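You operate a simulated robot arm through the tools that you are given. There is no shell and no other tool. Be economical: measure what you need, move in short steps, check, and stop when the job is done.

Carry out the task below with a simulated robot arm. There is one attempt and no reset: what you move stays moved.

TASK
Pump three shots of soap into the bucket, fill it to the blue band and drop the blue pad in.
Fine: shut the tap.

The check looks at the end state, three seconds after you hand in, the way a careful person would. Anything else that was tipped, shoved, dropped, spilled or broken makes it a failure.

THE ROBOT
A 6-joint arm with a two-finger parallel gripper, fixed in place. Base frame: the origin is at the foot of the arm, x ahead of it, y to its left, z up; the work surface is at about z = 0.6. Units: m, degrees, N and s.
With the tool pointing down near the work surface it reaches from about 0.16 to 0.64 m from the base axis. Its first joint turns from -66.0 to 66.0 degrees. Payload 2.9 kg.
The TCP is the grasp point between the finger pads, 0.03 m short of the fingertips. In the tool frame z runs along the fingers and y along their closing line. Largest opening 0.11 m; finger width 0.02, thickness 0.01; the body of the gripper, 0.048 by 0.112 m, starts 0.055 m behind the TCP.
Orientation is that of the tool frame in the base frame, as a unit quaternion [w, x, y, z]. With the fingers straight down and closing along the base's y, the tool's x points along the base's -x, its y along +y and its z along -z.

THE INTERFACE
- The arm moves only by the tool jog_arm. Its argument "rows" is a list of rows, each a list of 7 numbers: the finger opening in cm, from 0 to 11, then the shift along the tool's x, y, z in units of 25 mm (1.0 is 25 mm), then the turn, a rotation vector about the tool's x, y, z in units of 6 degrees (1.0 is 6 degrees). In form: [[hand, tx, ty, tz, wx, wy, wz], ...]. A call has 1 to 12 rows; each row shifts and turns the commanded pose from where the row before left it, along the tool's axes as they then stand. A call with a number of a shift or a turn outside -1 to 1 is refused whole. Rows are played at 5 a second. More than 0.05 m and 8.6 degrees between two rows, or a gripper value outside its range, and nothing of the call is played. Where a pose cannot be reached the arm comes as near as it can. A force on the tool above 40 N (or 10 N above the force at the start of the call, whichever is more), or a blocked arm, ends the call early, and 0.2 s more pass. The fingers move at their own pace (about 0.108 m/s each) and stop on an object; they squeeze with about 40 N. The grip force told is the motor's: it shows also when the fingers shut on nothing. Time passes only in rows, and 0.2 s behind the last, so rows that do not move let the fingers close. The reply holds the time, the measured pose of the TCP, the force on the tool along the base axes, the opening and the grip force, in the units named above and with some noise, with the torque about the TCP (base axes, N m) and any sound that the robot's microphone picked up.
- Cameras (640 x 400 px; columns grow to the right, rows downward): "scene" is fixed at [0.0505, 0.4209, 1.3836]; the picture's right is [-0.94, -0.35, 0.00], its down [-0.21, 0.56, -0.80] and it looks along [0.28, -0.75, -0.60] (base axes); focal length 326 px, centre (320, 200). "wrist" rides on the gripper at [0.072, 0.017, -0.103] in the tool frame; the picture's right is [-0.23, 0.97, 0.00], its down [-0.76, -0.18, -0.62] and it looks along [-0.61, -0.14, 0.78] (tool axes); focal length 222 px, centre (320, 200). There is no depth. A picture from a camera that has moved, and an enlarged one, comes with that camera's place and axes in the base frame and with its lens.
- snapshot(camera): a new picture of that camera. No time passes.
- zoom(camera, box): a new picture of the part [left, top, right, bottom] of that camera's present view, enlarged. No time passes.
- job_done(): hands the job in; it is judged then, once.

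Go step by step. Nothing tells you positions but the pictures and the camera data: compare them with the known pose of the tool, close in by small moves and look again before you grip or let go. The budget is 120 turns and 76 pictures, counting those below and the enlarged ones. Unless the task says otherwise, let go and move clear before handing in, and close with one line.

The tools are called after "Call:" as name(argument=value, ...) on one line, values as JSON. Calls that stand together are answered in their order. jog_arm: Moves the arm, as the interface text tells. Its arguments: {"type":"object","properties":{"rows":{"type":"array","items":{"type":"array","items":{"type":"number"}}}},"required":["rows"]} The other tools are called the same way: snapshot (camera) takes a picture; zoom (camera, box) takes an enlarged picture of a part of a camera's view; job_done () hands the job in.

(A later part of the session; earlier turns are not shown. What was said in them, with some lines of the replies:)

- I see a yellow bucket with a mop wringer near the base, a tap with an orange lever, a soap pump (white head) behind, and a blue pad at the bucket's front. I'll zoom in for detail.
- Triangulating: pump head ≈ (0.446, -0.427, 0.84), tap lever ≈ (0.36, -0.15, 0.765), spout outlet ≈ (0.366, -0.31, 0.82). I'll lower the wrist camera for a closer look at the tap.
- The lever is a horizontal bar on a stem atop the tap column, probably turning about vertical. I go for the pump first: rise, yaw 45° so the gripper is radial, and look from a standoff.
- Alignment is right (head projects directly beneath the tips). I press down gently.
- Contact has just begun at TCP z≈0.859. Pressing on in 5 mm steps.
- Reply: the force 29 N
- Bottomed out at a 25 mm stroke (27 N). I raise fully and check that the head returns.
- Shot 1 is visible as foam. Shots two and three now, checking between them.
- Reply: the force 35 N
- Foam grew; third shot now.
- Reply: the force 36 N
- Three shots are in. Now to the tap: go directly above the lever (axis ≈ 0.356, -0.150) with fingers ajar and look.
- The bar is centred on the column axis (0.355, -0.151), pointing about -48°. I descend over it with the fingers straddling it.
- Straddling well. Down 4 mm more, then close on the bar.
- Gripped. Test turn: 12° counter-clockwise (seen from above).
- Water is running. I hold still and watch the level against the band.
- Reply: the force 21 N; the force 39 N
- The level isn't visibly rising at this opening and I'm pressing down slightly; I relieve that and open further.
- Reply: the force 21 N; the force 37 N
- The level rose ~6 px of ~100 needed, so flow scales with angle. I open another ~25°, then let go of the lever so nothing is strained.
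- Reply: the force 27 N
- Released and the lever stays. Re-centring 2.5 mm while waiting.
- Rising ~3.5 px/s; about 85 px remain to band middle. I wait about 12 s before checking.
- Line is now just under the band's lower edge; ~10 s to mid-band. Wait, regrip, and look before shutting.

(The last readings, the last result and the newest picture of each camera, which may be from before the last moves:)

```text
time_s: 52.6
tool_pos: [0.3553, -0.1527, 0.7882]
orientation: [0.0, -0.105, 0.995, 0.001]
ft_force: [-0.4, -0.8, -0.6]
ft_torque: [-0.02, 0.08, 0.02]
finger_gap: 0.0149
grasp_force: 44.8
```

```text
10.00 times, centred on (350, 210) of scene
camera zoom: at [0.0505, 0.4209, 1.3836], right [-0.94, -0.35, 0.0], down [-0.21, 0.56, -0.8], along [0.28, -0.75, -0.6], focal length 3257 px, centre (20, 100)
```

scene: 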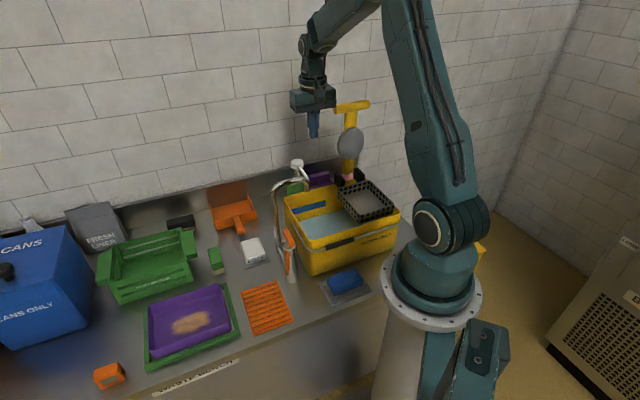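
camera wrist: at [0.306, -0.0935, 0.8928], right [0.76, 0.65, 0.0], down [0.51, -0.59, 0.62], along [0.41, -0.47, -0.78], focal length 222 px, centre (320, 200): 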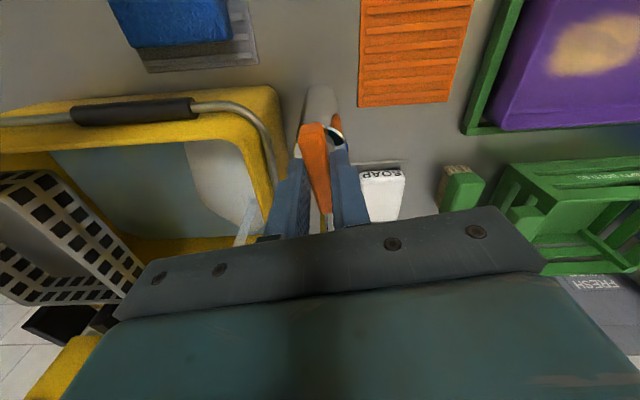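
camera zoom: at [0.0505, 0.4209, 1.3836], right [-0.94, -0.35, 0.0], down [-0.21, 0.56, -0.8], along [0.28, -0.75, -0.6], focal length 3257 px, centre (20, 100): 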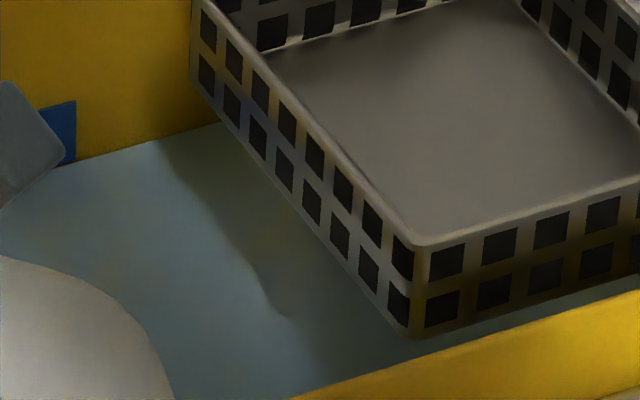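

Right at the band's lower edge. About 5 s more, then shut.

Call:
jog_arm(rows=[[1, 0, 0, 0, 0, 0, 0], [1, 0, 0, 0, 0, 0, 0], [1, 0, 0, 0, 0, 0, 0], [1, 0, 0, 0, 0, 0, 0], [1, 0, 0, 0, 0, 0, 0], [1, 0, 0, 0, 0, 0, 0], [1, 0, 0, 0, 0, 0, 0], [1, 0, 0, 0, 0, 0, 0], [1, 0, 0, 0, 0, 0, 0], [1, 0, 0, 0, 0, 0, 0], [1, 0, 0, 0, 0, 0, 0], [1, 0, 0, 0, 0, 0, 0]])

Call:
jog_arm(rows=[[1, 0, 0, 0, 0, 0, 0], [1, 0, 0, 0, 0, 0, 0], [1, 0, 0, 0, 0, 0, 0], [1, 0, 0, 0, 0, 0, 0], [1, 0, 0, 0, 0, 0, 0], [1, 0, 0, 0, 0, 0, 0], [1, 0, 0, 0, 0, 0, 0], [1, 0, 0, 0, 0, 0, 0], [1, 0, 0, 0, 0, 0, 0], [1, 0, 0, 0, 0, 0, 0]])

Call:
zoom(camera="scene", box=[325, 190, 375, 230])

```text
time_s: 55.2
tool_pos: [0.3549, -0.1519, 0.7881]
orientation: [0.0, -0.105, 0.994, -0.001]
ft_force: [-0.7, -1.2, -1.2]
ft_torque: [-0.08, 0.05, 0.01]
finger_gap: 0.0149
grasp_force: 45.0
```

```text
time_s: 57.4
tool_pos: [0.3559, -0.1511, 0.7886]
orientation: [0.0, -0.104, 0.995, 0.0]
ft_force: [0.2, -2.3, -0.5]
ft_torque: [-0.04, 0.04, 0.0]
finger_gap: 0.0148
grasp_force: 44.9
```

```text
10.00 times, centred on (350, 210) of scene
camera zoom: at [0.0504, 0.4209, 1.3836], right [-0.94, -0.35, 0.0], down [-0.21, 0.56, -0.8], along [0.28, -0.75, -0.6], focal length 3257 px, centre (20, 100)
```

zoom: 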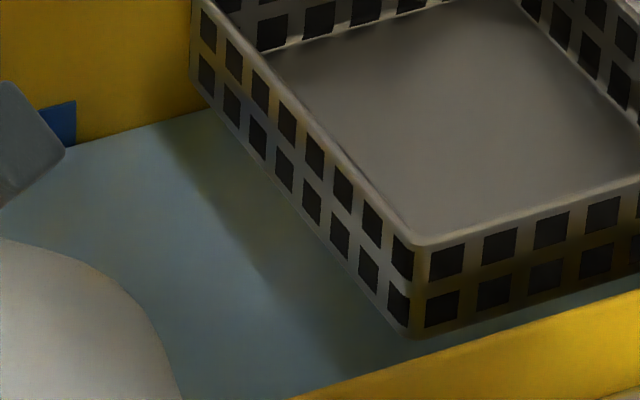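

Now inside the band (~30%). Another second, then turn back.

Call:
jog_arm(rows=[[1, 0, 0, 0, 0, 0, 0], [1, 0, 0, 0, 0, 0, 0], [1, 0, 0, 0, 0, 0, 0.9], [1, 0, 0, 0, 0, 0, 0.9], [1, 0, 0, 0, 0, 0, 0.9], [1, 0, 0, 0, 0, 0, 0.9], [1, 0, 0, 0, 0, 0, 0.9], [1, 0, 0, 0, 0, 0, 0.9], [1, 0, 0, 0, 0, 0, 0.9], [1, 0, 0, 0, 0, 0, 0.9], [1, 0, 0, 0, 0, 0, 0.9], [1, 0, 0, 0, 0, 0, 0.9]])

Call:
jog_arm(rows=[[1, 0, 0, 0, 0, 0, 0.5], [1, 0, 0, 0, 0, 0, 0.5], [1, 0, 0, 0, 0, 0, 0]])

Call:
zoom(camera="scene", box=[260, 170, 360, 270])

```text
time_s: 60.0
tool_pos: [0.3567, -0.1509, 0.7884]
orientation: [0.0, 0.358, 0.934, 0.001]
ft_force: [2.4, 12.6, 3.6]
ft_torque: [-0.05, -0.18, -0.03]
finger_gap: 0.0145
grasp_force: 45.2
```

```text
time_s: 60.8
tool_pos: [0.3564, -0.1524, 0.788]
orientation: [0.001, 0.406, 0.914, 0.001]
ft_force: [4.8, 9.1, -1.5]
ft_torque: [0.32, 0.09, 1.09]
finger_gap: 0.0149
grasp_force: 45.4
```

```text
4.00 times, centred on (310, 220) of scene
camera zoom: at [0.0506, 0.4211, 1.3836], right [-0.94, -0.35, 0.0], down [-0.21, 0.56, -0.8], along [0.28, -0.75, -0.6], focal length 1303 px, centre (360, 120)
```

zoom: 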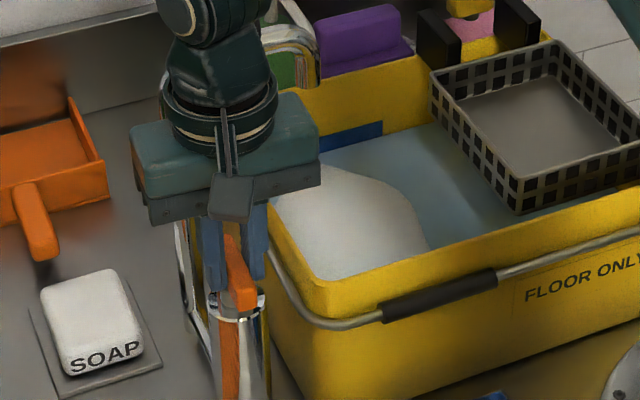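

No stream and the lever is against its stop. Release and rise clear.

Call:
jog_arm(rows=[[3, 0, 0, 0, 0, 0, 0], [5, 0, 0, 0, 0, 0, 0], [5, 0, 0, 0, 0, 0, 0], [5, 0, 0, -1, 0, 0, 0], [5, 0, 0, -1, 0, 0, 0], [5, 0, 0, -1, 0, 0, 0], [5, 0, 0, -1, 0, 0, 0], [5, 0, 0, -1, 0, 0, 0], [7, 0, 0, -1, 0, 0, 0], [9, 0, 0, -1, 0, 0, 0], [9, 0, 0, -1, 0, 0, 0]])

Call:
zoom(camera="scene", box=[260, 170, 400, 310])

Call:
zoom(camera="scene", box=[290, 190, 350, 230])

Call:
snapshot(camera="wrist")

```text
time_s: 63.2
tool_pos: [0.357, -0.1524, 0.9894]
orientation: [0.0, 0.407, 0.913, 0.0]
ft_force: [0.6, -0.7, -0.2]
ft_torque: [0.01, 0.02, -0.01]
finger_gap: 0.0899
grasp_force: 0.1
```

```text
2.86 times, centred on (330, 240) of scene
camera zoom: at [0.0505, 0.4209, 1.3836], right [-0.94, -0.35, 0.0], down [-0.21, 0.56, -0.8], along [0.28, -0.75, -0.6], focal length 930 px, centre (291, 86)
```

zoom: 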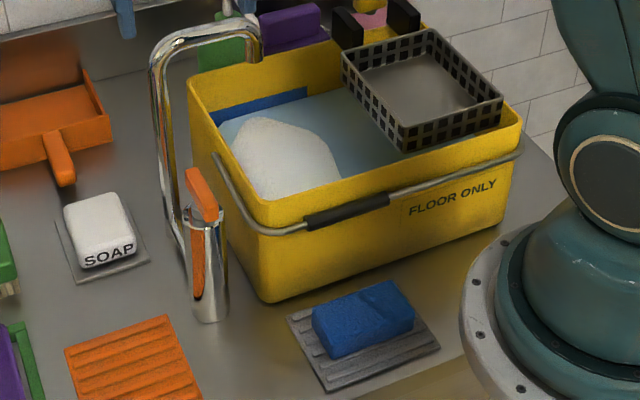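

```text
10.00 times, centred on (320, 210) of scene
camera zoom: at [0.0505, 0.4209, 1.3836], right [-0.94, -0.35, 0.0], down [-0.21, 0.56, -0.8], along [0.28, -0.75, -0.6], focal length 3257 px, centre (320, 100)
```

zoom: 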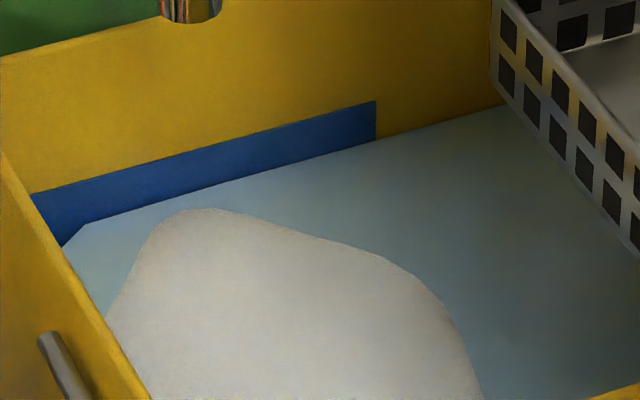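

```text
35 pictures are left
camera wrist: at [0.3199, -0.0865, 1.0936], right [0.88, 0.48, 0.0], down [0.38, -0.68, 0.62], along [0.3, -0.55, -0.78], focal length 222 px, centre (320, 200)
```

wrist: 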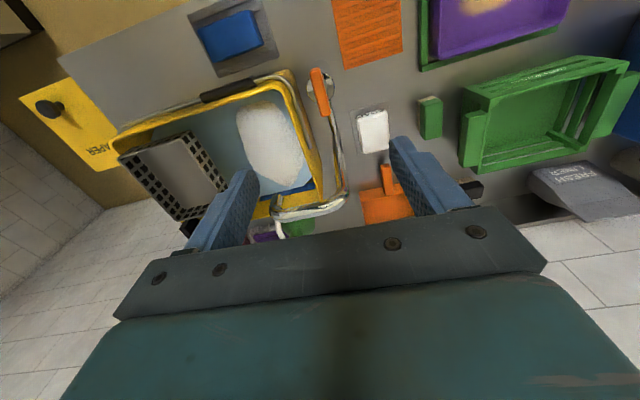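

Level sits within the blue band and the tap is shut. Next the blue pad, around (0.198, -0.175, 0.645); zooming to measure it.

Call:
zoom(camera="wrist", box=[170, 0, 330, 120])

Call:
zoom(camera="scene", box=[320, 230, 400, 310])

```text
3.33 times, centred on (250, 60) of wrist
camera zoom: at [0.3199, -0.0865, 1.0936], right [0.88, 0.48, 0.0], down [0.38, -0.68, 0.62], along [0.3, -0.55, -0.78], focal length 740 px, centre (553, 667)
```

zoom: 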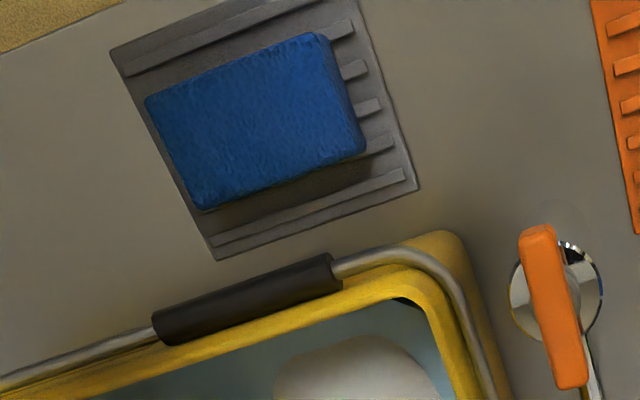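

```text
5.00 times, centred on (360, 270) of scene
camera zoom: at [0.0505, 0.4209, 1.3836], right [-0.94, -0.35, 0.0], down [-0.21, 0.56, -0.8], along [0.28, -0.75, -0.6], focal length 1628 px, centre (120, -150)
```

zoom: 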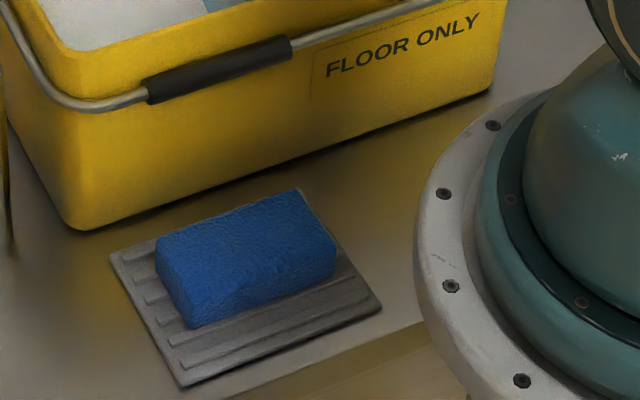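

The pad is ~0.089 × 0.046 m, centre (0.199, -0.1755), long side at 44°. Gripping across its long side keeps the gripper clear of the bucket handle. Moving above it.

Call:
jog_arm(rows=[[11, 0.59, -0.885, 0, 0, 0, -0.33], [11, 0.59, -0.885, 0, 0, 0, 0], [11, 0.59, -0.885, 0, 0, 0, 0], [11, 0.59, -0.885, 0, 0, 0, 0], [11, 0.59, -0.885, 0, 0, 0, 0], [11, 0.59, -0.885, 0, 0, 0, 0], [11, 0, 0, 1, 0, 0, 0], [11, 0, 0, 1, 0, 0, 0], [11, 0, 0, 1, 0, 0, 0], [11, 0, 0, 1, 0, 0, 0], [11, 0, 0, 1, 0, 0, 0], [11, 0, 0, 1, 0, 0, 0]])

Call:
snapshot(camera="wrist")

Call:
snapshot(camera="scene")

```text
time_s: 65.8
tool_pos: [0.1977, -0.1801, 0.8368]
orientation: [0.0, 0.39, 0.921, 0.0]
ft_force: [0.2, 1.6, -0.6]
ft_torque: [0.02, -0.01, -0.03]
finger_gap: 0.1099
grasp_force: 0.0
```

```text
32 pictures are left
camera wrist: at [0.1585, -0.116, 0.9411], right [0.86, 0.51, 0.0], down [0.4, -0.67, 0.62], along [0.32, -0.54, -0.78], focal length 222 px, centre (320, 200)
```

wrist: 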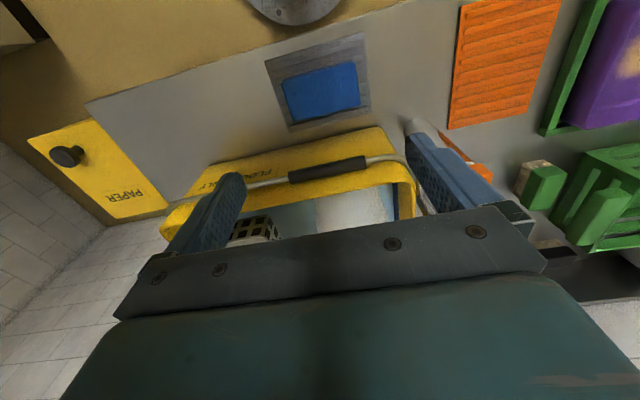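

```text
31 pictures are left
```

scene: 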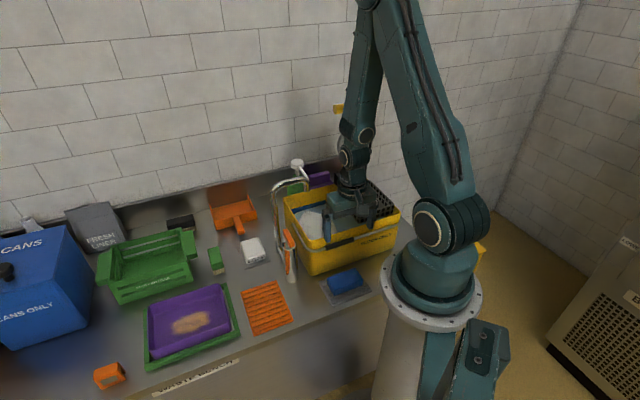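

Pad projects at (0.197, -0.174); correcting 5 mm and descending partway.

Call:
jog_arm(rows=[[11, 0.16, 0.14, 1, 0, 0, 0], [11, 0, 0, 1, 0, 0, 0], [11, 0, 0, 1, 0, 0, 0], [11, 0, 0, 1, 0, 0, 0], [11, 0, 0, 1, 0, 0, 0], [11, 0, 0, 0.6, 0, 0, 0], [11, 0, 0, 0, 0, 0, 0]])

Call:
snapshot(camera="wrist")

Call:
zoom(camera="scene", box=[300, 200, 420, 310])

```text
time_s: 67.4
tool_pos: [0.198, -0.1748, 0.6967]
orientation: [0.001, 0.391, 0.92, 0.001]
ft_force: [0.3, 0.1, -0.2]
ft_torque: [-0.01, 0.02, -0.02]
finger_gap: 0.1101
grasp_force: 0.2
```

```text
30 pictures are left
camera wrist: at [0.1592, -0.1099, 0.8019], right [0.86, 0.51, 0.0], down [0.4, -0.67, 0.62], along [0.32, -0.53, -0.78], focal length 222 px, centre (320, 200)
```

wrist: 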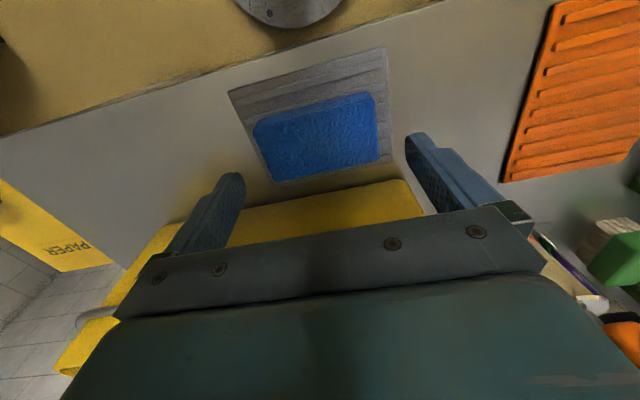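

```text
3.64 times, centred on (360, 255) of scene
camera zoom: at [0.0505, 0.4209, 1.3836], right [-0.94, -0.35, 0.0], down [-0.21, 0.56, -0.8], along [0.28, -0.75, -0.6], focal length 1184 px, centre (174, 0)
```

zoom: 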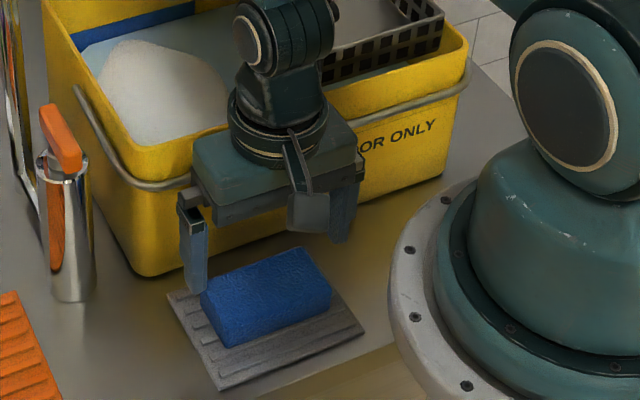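

Call:
jog_arm(rows=[[11, 0.2, 0, 0.6, 0, 0, 0], [11, 0, 0, 0.6, 0, 0, 0], [11, 0, 0, 0.4, 0, 0, 0], [11, 0, 0, 0.2, 0, 0, 0], [11, 0, 0, 0, 0, 0, 0]])

Call:
zoom(camera="scene", box=[320, 220, 400, 300])

Call:
snapshot(camera="wrist")

```text
time_s: 68.6
tool_pos: [0.1951, -0.1704, 0.6517]
orientation: [0.0, 0.391, 0.921, 0.0]
ft_force: [-0.6, 0.3, 0.8]
ft_torque: [0.02, -0.01, 0.0]
finger_gap: 0.1099
grasp_force: 0.0
```

```text
5.00 times, centred on (360, 260) of scene
camera zoom: at [0.0505, 0.4209, 1.3836], right [-0.94, -0.35, 0.0], down [-0.21, 0.56, -0.8], along [0.28, -0.75, -0.6], focal length 1628 px, centre (120, -100)
```

zoom: 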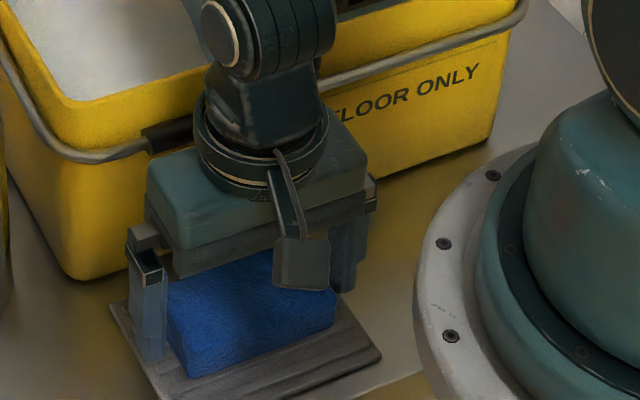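

```text
27 pictures are left
camera wrist: at [0.1563, -0.1063, 0.7568], right [0.86, 0.51, 0.0], down [0.4, -0.67, 0.62], along [0.32, -0.54, -0.78], focal length 222 px, centre (320, 200)
```

wrist: 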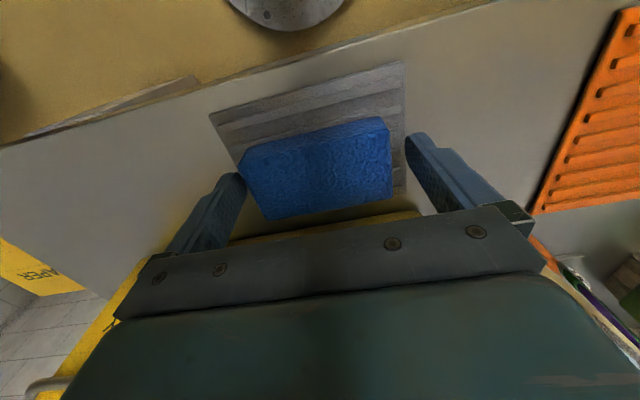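

Both fingers flank the pad. Closing.

Call:
jog_arm(rows=[[10, 0, 0, 0, 0, 0, 0], [9, 0, 0, 0, 0, 0, 0], [8, 0, 0, 0, 0, 0, 0], [7, 0, 0, 0, 0, 0, 0], [7, 0, 0, 0, 0, 0, 0]])

Call:
snapshot(camera="wrist")

```text
time_s: 69.8
tool_pos: [0.1951, -0.1705, 0.6514]
orientation: [0.001, 0.39, 0.921, 0.0]
ft_force: [0.0, -0.3, 0.3]
ft_torque: [-0.02, 0.02, 0.02]
finger_gap: 0.0939
grasp_force: 39.8
```

```text
26 pictures are left
camera wrist: at [0.1562, -0.1062, 0.757], right [0.86, 0.51, 0.0], down [0.4, -0.67, 0.62], along [0.32, -0.53, -0.78], focal length 222 px, centre (320, 200)
```

wrist: 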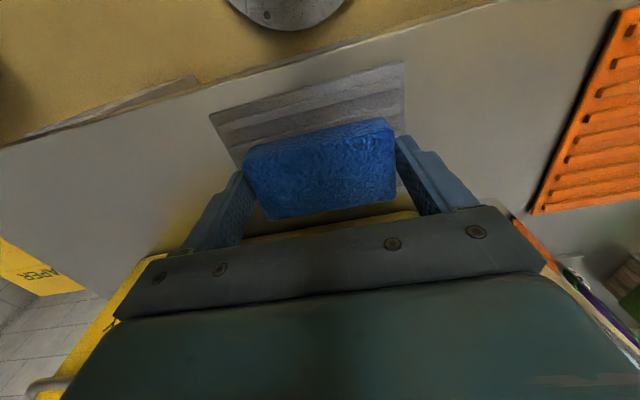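

Held at 94 mm with 40 N. Lift straight up and check that the tray stays.

Call:
jog_arm(rows=[[7, 0, 0, -0.3, 0, 0, 0], [7, 0, 0, -0.6, 0, 0, 0], [7, 0, 0, -1, 0, 0, 0], [7, 0, 0, -1, 0, 0, 0], [7, 0, 0, -1, 0, 0, 0], [7, 0, 0, -1, 0, 0, 0], [7, 0, 0, -1, 0, 0, 0], [7, 0, 0, -1, 0, 0, 0], [7, 0, 0, -1, 0, 0, 0], [7, 0, 0, -1, 0, 0, 0]])

Call:
snapshot(camera="wrist")

Call:
snapshot(camera="scene")

```text
time_s: 72.0
tool_pos: [0.1952, -0.1715, 0.876]
orientation: [-0.001, 0.391, 0.921, 0.0]
ft_force: [-0.4, -0.3, -0.7]
ft_torque: [0.01, -0.01, -0.02]
finger_gap: 0.0937
grasp_force: 39.8
```

```text
25 pictures are left
camera wrist: at [0.156, -0.1064, 0.981], right [0.86, 0.51, 0.0], down [0.4, -0.67, 0.62], along [0.32, -0.53, -0.78], focal length 222 px, centre (320, 200)
```

wrist: 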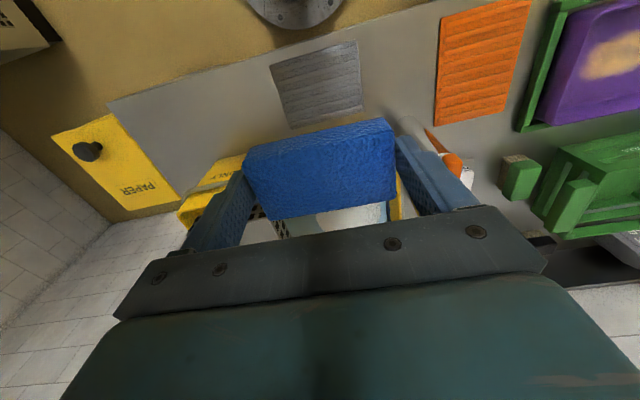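

```text
24 pictures are left
```

scene: 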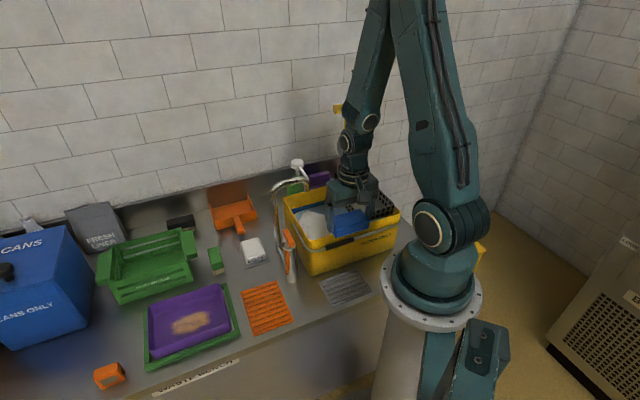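

Pad held, tray left in place. The open water area is centred near (0.30, -0.30); I carry the pad above its front part, clear of spout and wringer basket, at z 0.876.

Call:
jog_arm(rows=[[7, -0.957, -0.075, 0, 0, 0, 0], [7, -0.957, -0.075, 0, 0, 0, 0], [7, -0.957, -0.075, 0, 0, 0, 0], [7, -0.957, -0.075, 0, 0, 0, 0], [7, -0.957, -0.075, 0, 0, 0, 0], [7, -0.957, -0.075, 0, 0, 0, 0], [7, 0, 0, 0, 0, 0, 0]])

Call:
snapshot(camera="wrist")

Call:
zoom(camera="scene", box=[260, 150, 420, 290])

```text
time_s: 73.6
tool_pos: [0.2866, -0.2826, 0.8755]
orientation: [0.001, 0.391, 0.92, 0.0]
ft_force: [-0.9, -0.1, -0.4]
ft_torque: [0.02, -0.01, 0.03]
finger_gap: 0.0938
grasp_force: 40.2
```

```text
23 pictures are left
camera wrist: at [0.2475, -0.2177, 0.9801], right [0.86, 0.51, 0.0], down [0.4, -0.67, 0.62], along [0.32, -0.53, -0.78], focal length 222 px, centre (320, 200)
```

wrist: 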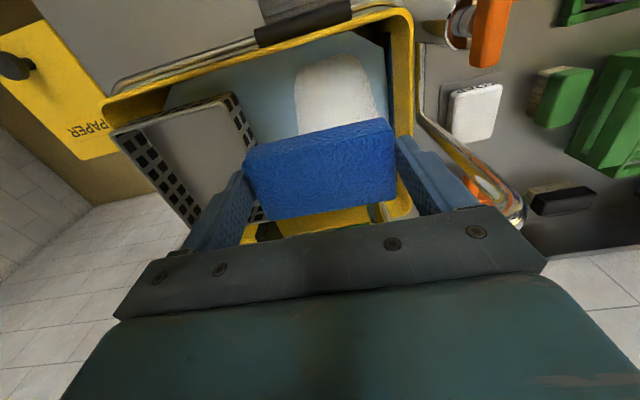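

```text
2.86 times, centred on (340, 220) of scene
camera zoom: at [0.0505, 0.4209, 1.3836], right [-0.94, -0.35, 0.0], down [-0.21, 0.56, -0.8], along [0.28, -0.75, -0.6], focal length 930 px, centre (263, 143)
```

zoom: 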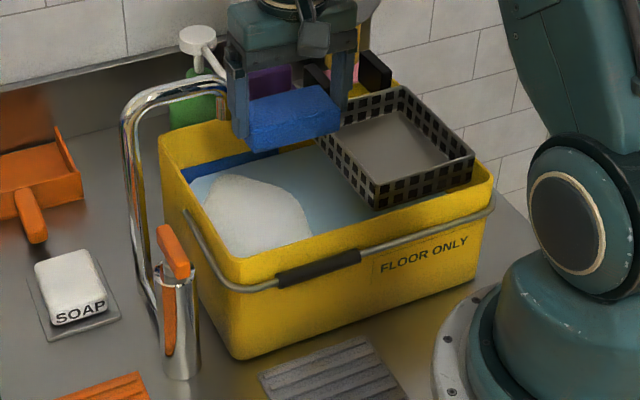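

Footprint is centred between basket and left wall. Lower to just above the rim.

Call:
jog_arm(rows=[[7, 0, 0, 0.8, 0, 0, 0], [7, 0, 0, 0.8, 0, 0, 0], [7, 0, 0, 0.8, 0, 0, 0], [7, 0, 0, 0.8, 0, 0, 0], [7, 0, 0, 0.5, 0, 0, 0], [7, 0, 0, 0, 0, 0, 0]])

Call:
snapshot(camera="wrist")

Call:
zoom(camera="scene", box=[260, 150, 420, 290])

```text
time_s: 75.0
tool_pos: [0.2875, -0.2807, 0.782]
orientation: [0.001, 0.39, 0.921, 0.0]
ft_force: [0.9, 0.8, -0.2]
ft_torque: [-0.01, -0.01, -0.03]
finger_gap: 0.0937
grasp_force: 40.7
```

```text
21 pictures are left
camera wrist: at [0.2481, -0.2163, 0.8869], right [0.86, 0.51, 0.0], down [0.4, -0.67, 0.62], along [0.32, -0.54, -0.78], focal length 222 px, centre (320, 200)
```

wrist: 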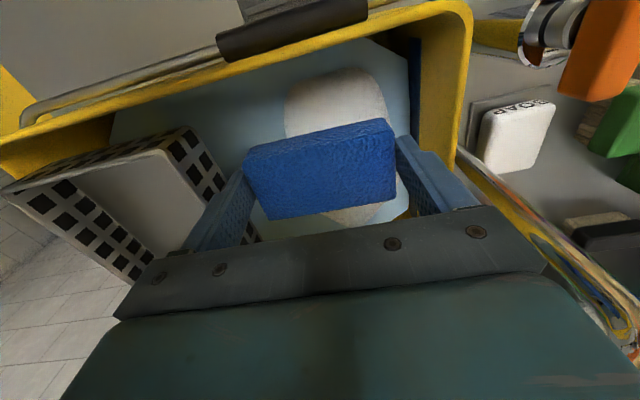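

```text
2.86 times, centred on (340, 220) of scene
camera zoom: at [0.0505, 0.4209, 1.3836], right [-0.94, -0.35, 0.0], down [-0.21, 0.56, -0.8], along [0.28, -0.75, -0.6], focal length 930 px, centre (263, 143)
```

zoom: 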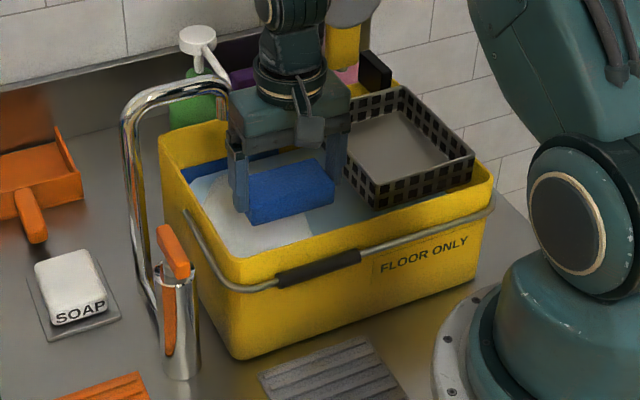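

Clearances left and right are modest, so I'll release with a small opening (10 cm) and rise straight up.

Call:
jog_arm(rows=[[9.7, 0, 0, 0, 0, 0, 0], [10.1, 0, 0, 0, 0, 0, 0], [10.1, 0, 0, 0, 0, 0, 0]])

Call:
snapshot(camera="wrist")

```text
time_s: 75.8
tool_pos: [0.2858, -0.2812, 0.7826]
orientation: [0.001, 0.391, 0.92, 0.001]
ft_force: [0.5, 0.3, -0.1]
ft_torque: [-0.01, 0.02, 0.0]
finger_gap: 0.101
grasp_force: 0.0
```

```text
19 pictures are left
camera wrist: at [0.2481, -0.2162, 0.8872], right [0.86, 0.51, 0.0], down [0.4, -0.67, 0.62], along [0.32, -0.53, -0.78], focal length 222 px, centre (320, 200)
```

wrist: 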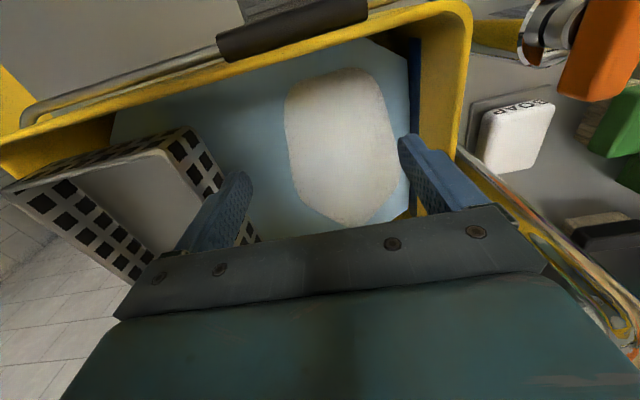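

The pad dropped in and went under. Rising clear and checking the whole scene.

Call:
jog_arm(rows=[[10.1, 0, 0, -0.6, 0, 0, 0], [10.1, 0, 0, -1, 0, 0, 0], [10.1, 0, 0, -1, 0, 0, 0], [10.1, 0, 0, -1, 0, 0, 0], [10.1, 0, 0, -1, 0, 0, 0], [10.1, 0, 0, -1, 0, 0, 0], [10.1, 0, 0, -1, 0, 0, 0], [10.1, 0, 0, -1, 0, 0, 0], [10.1, 0, 0, -1, 0, 0, 0], [10.1, 0, 0, -1, 0, 0, 0]])

Call:
zoom(camera="scene", box=[250, 150, 410, 310])

Call:
zoom(camera="scene", box=[280, 190, 350, 250])

Call:
snapshot(camera="wrist")

```text
time_s: 78.0
tool_pos: [0.2868, -0.2816, 1.0225]
orientation: [-0.001, 0.391, 0.921, 0.0]
ft_force: [0.4, 0.9, -0.4]
ft_torque: [0.03, 0.03, 0.01]
finger_gap: 0.101
grasp_force: 0.1
```

```text
2.50 times, centred on (330, 230) of scene
camera zoom: at [0.0505, 0.4209, 1.3836], right [-0.94, -0.35, 0.0], down [-0.21, 0.56, -0.8], along [0.28, -0.75, -0.6], focal length 814 px, centre (295, 125)
```

zoom: 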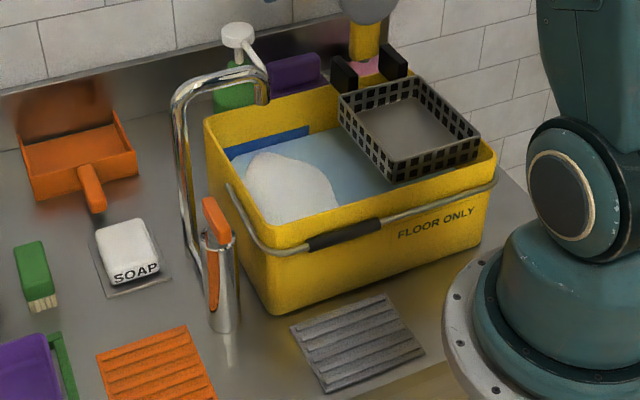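

```text
6.67 times, centred on (315, 220) of scene
camera zoom: at [0.0505, 0.4209, 1.3836], right [-0.94, -0.35, 0.0], down [-0.21, 0.56, -0.8], along [0.28, -0.75, -0.6], focal length 2171 px, centre (353, 67)
```

zoom: 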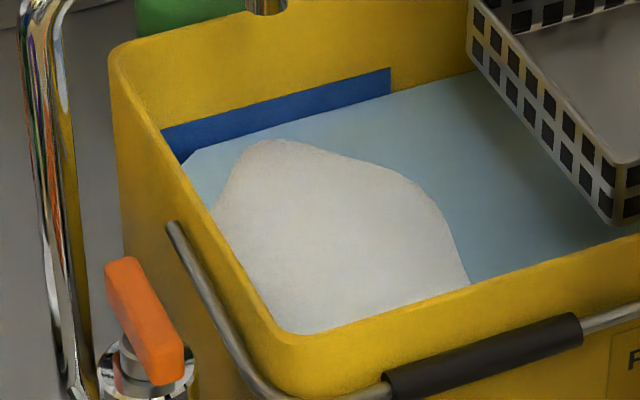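

```text
16 pictures are left
camera wrist: at [0.2486, -0.217, 1.1269], right [0.86, 0.51, 0.0], down [0.4, -0.67, 0.62], along [0.32, -0.53, -0.78], focal length 222 px, centre (320, 200)
```

wrist: 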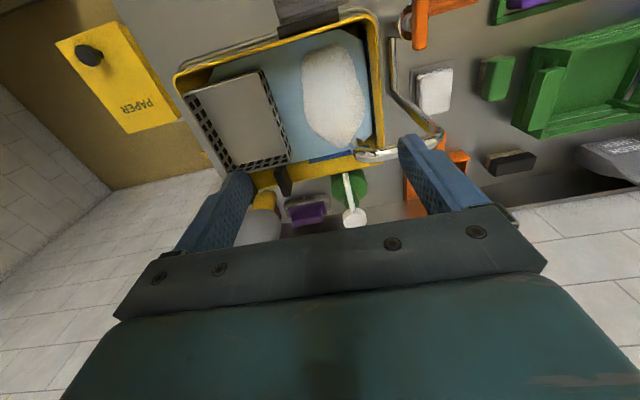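

The soap is in, the water level sits about mid-band, the tap is shut with no stream, the pad is in the water, and nothing else has moved. Handing in.

Call:
job_done()

```text
The job is handed in.
```

I pumped three shots of soap into the bucket, filled it to about the middle of the blue band, shut the tap and dropped the blue pad in. The pad sank out of sight under the water and foam, and the arm is clear of the bucket.
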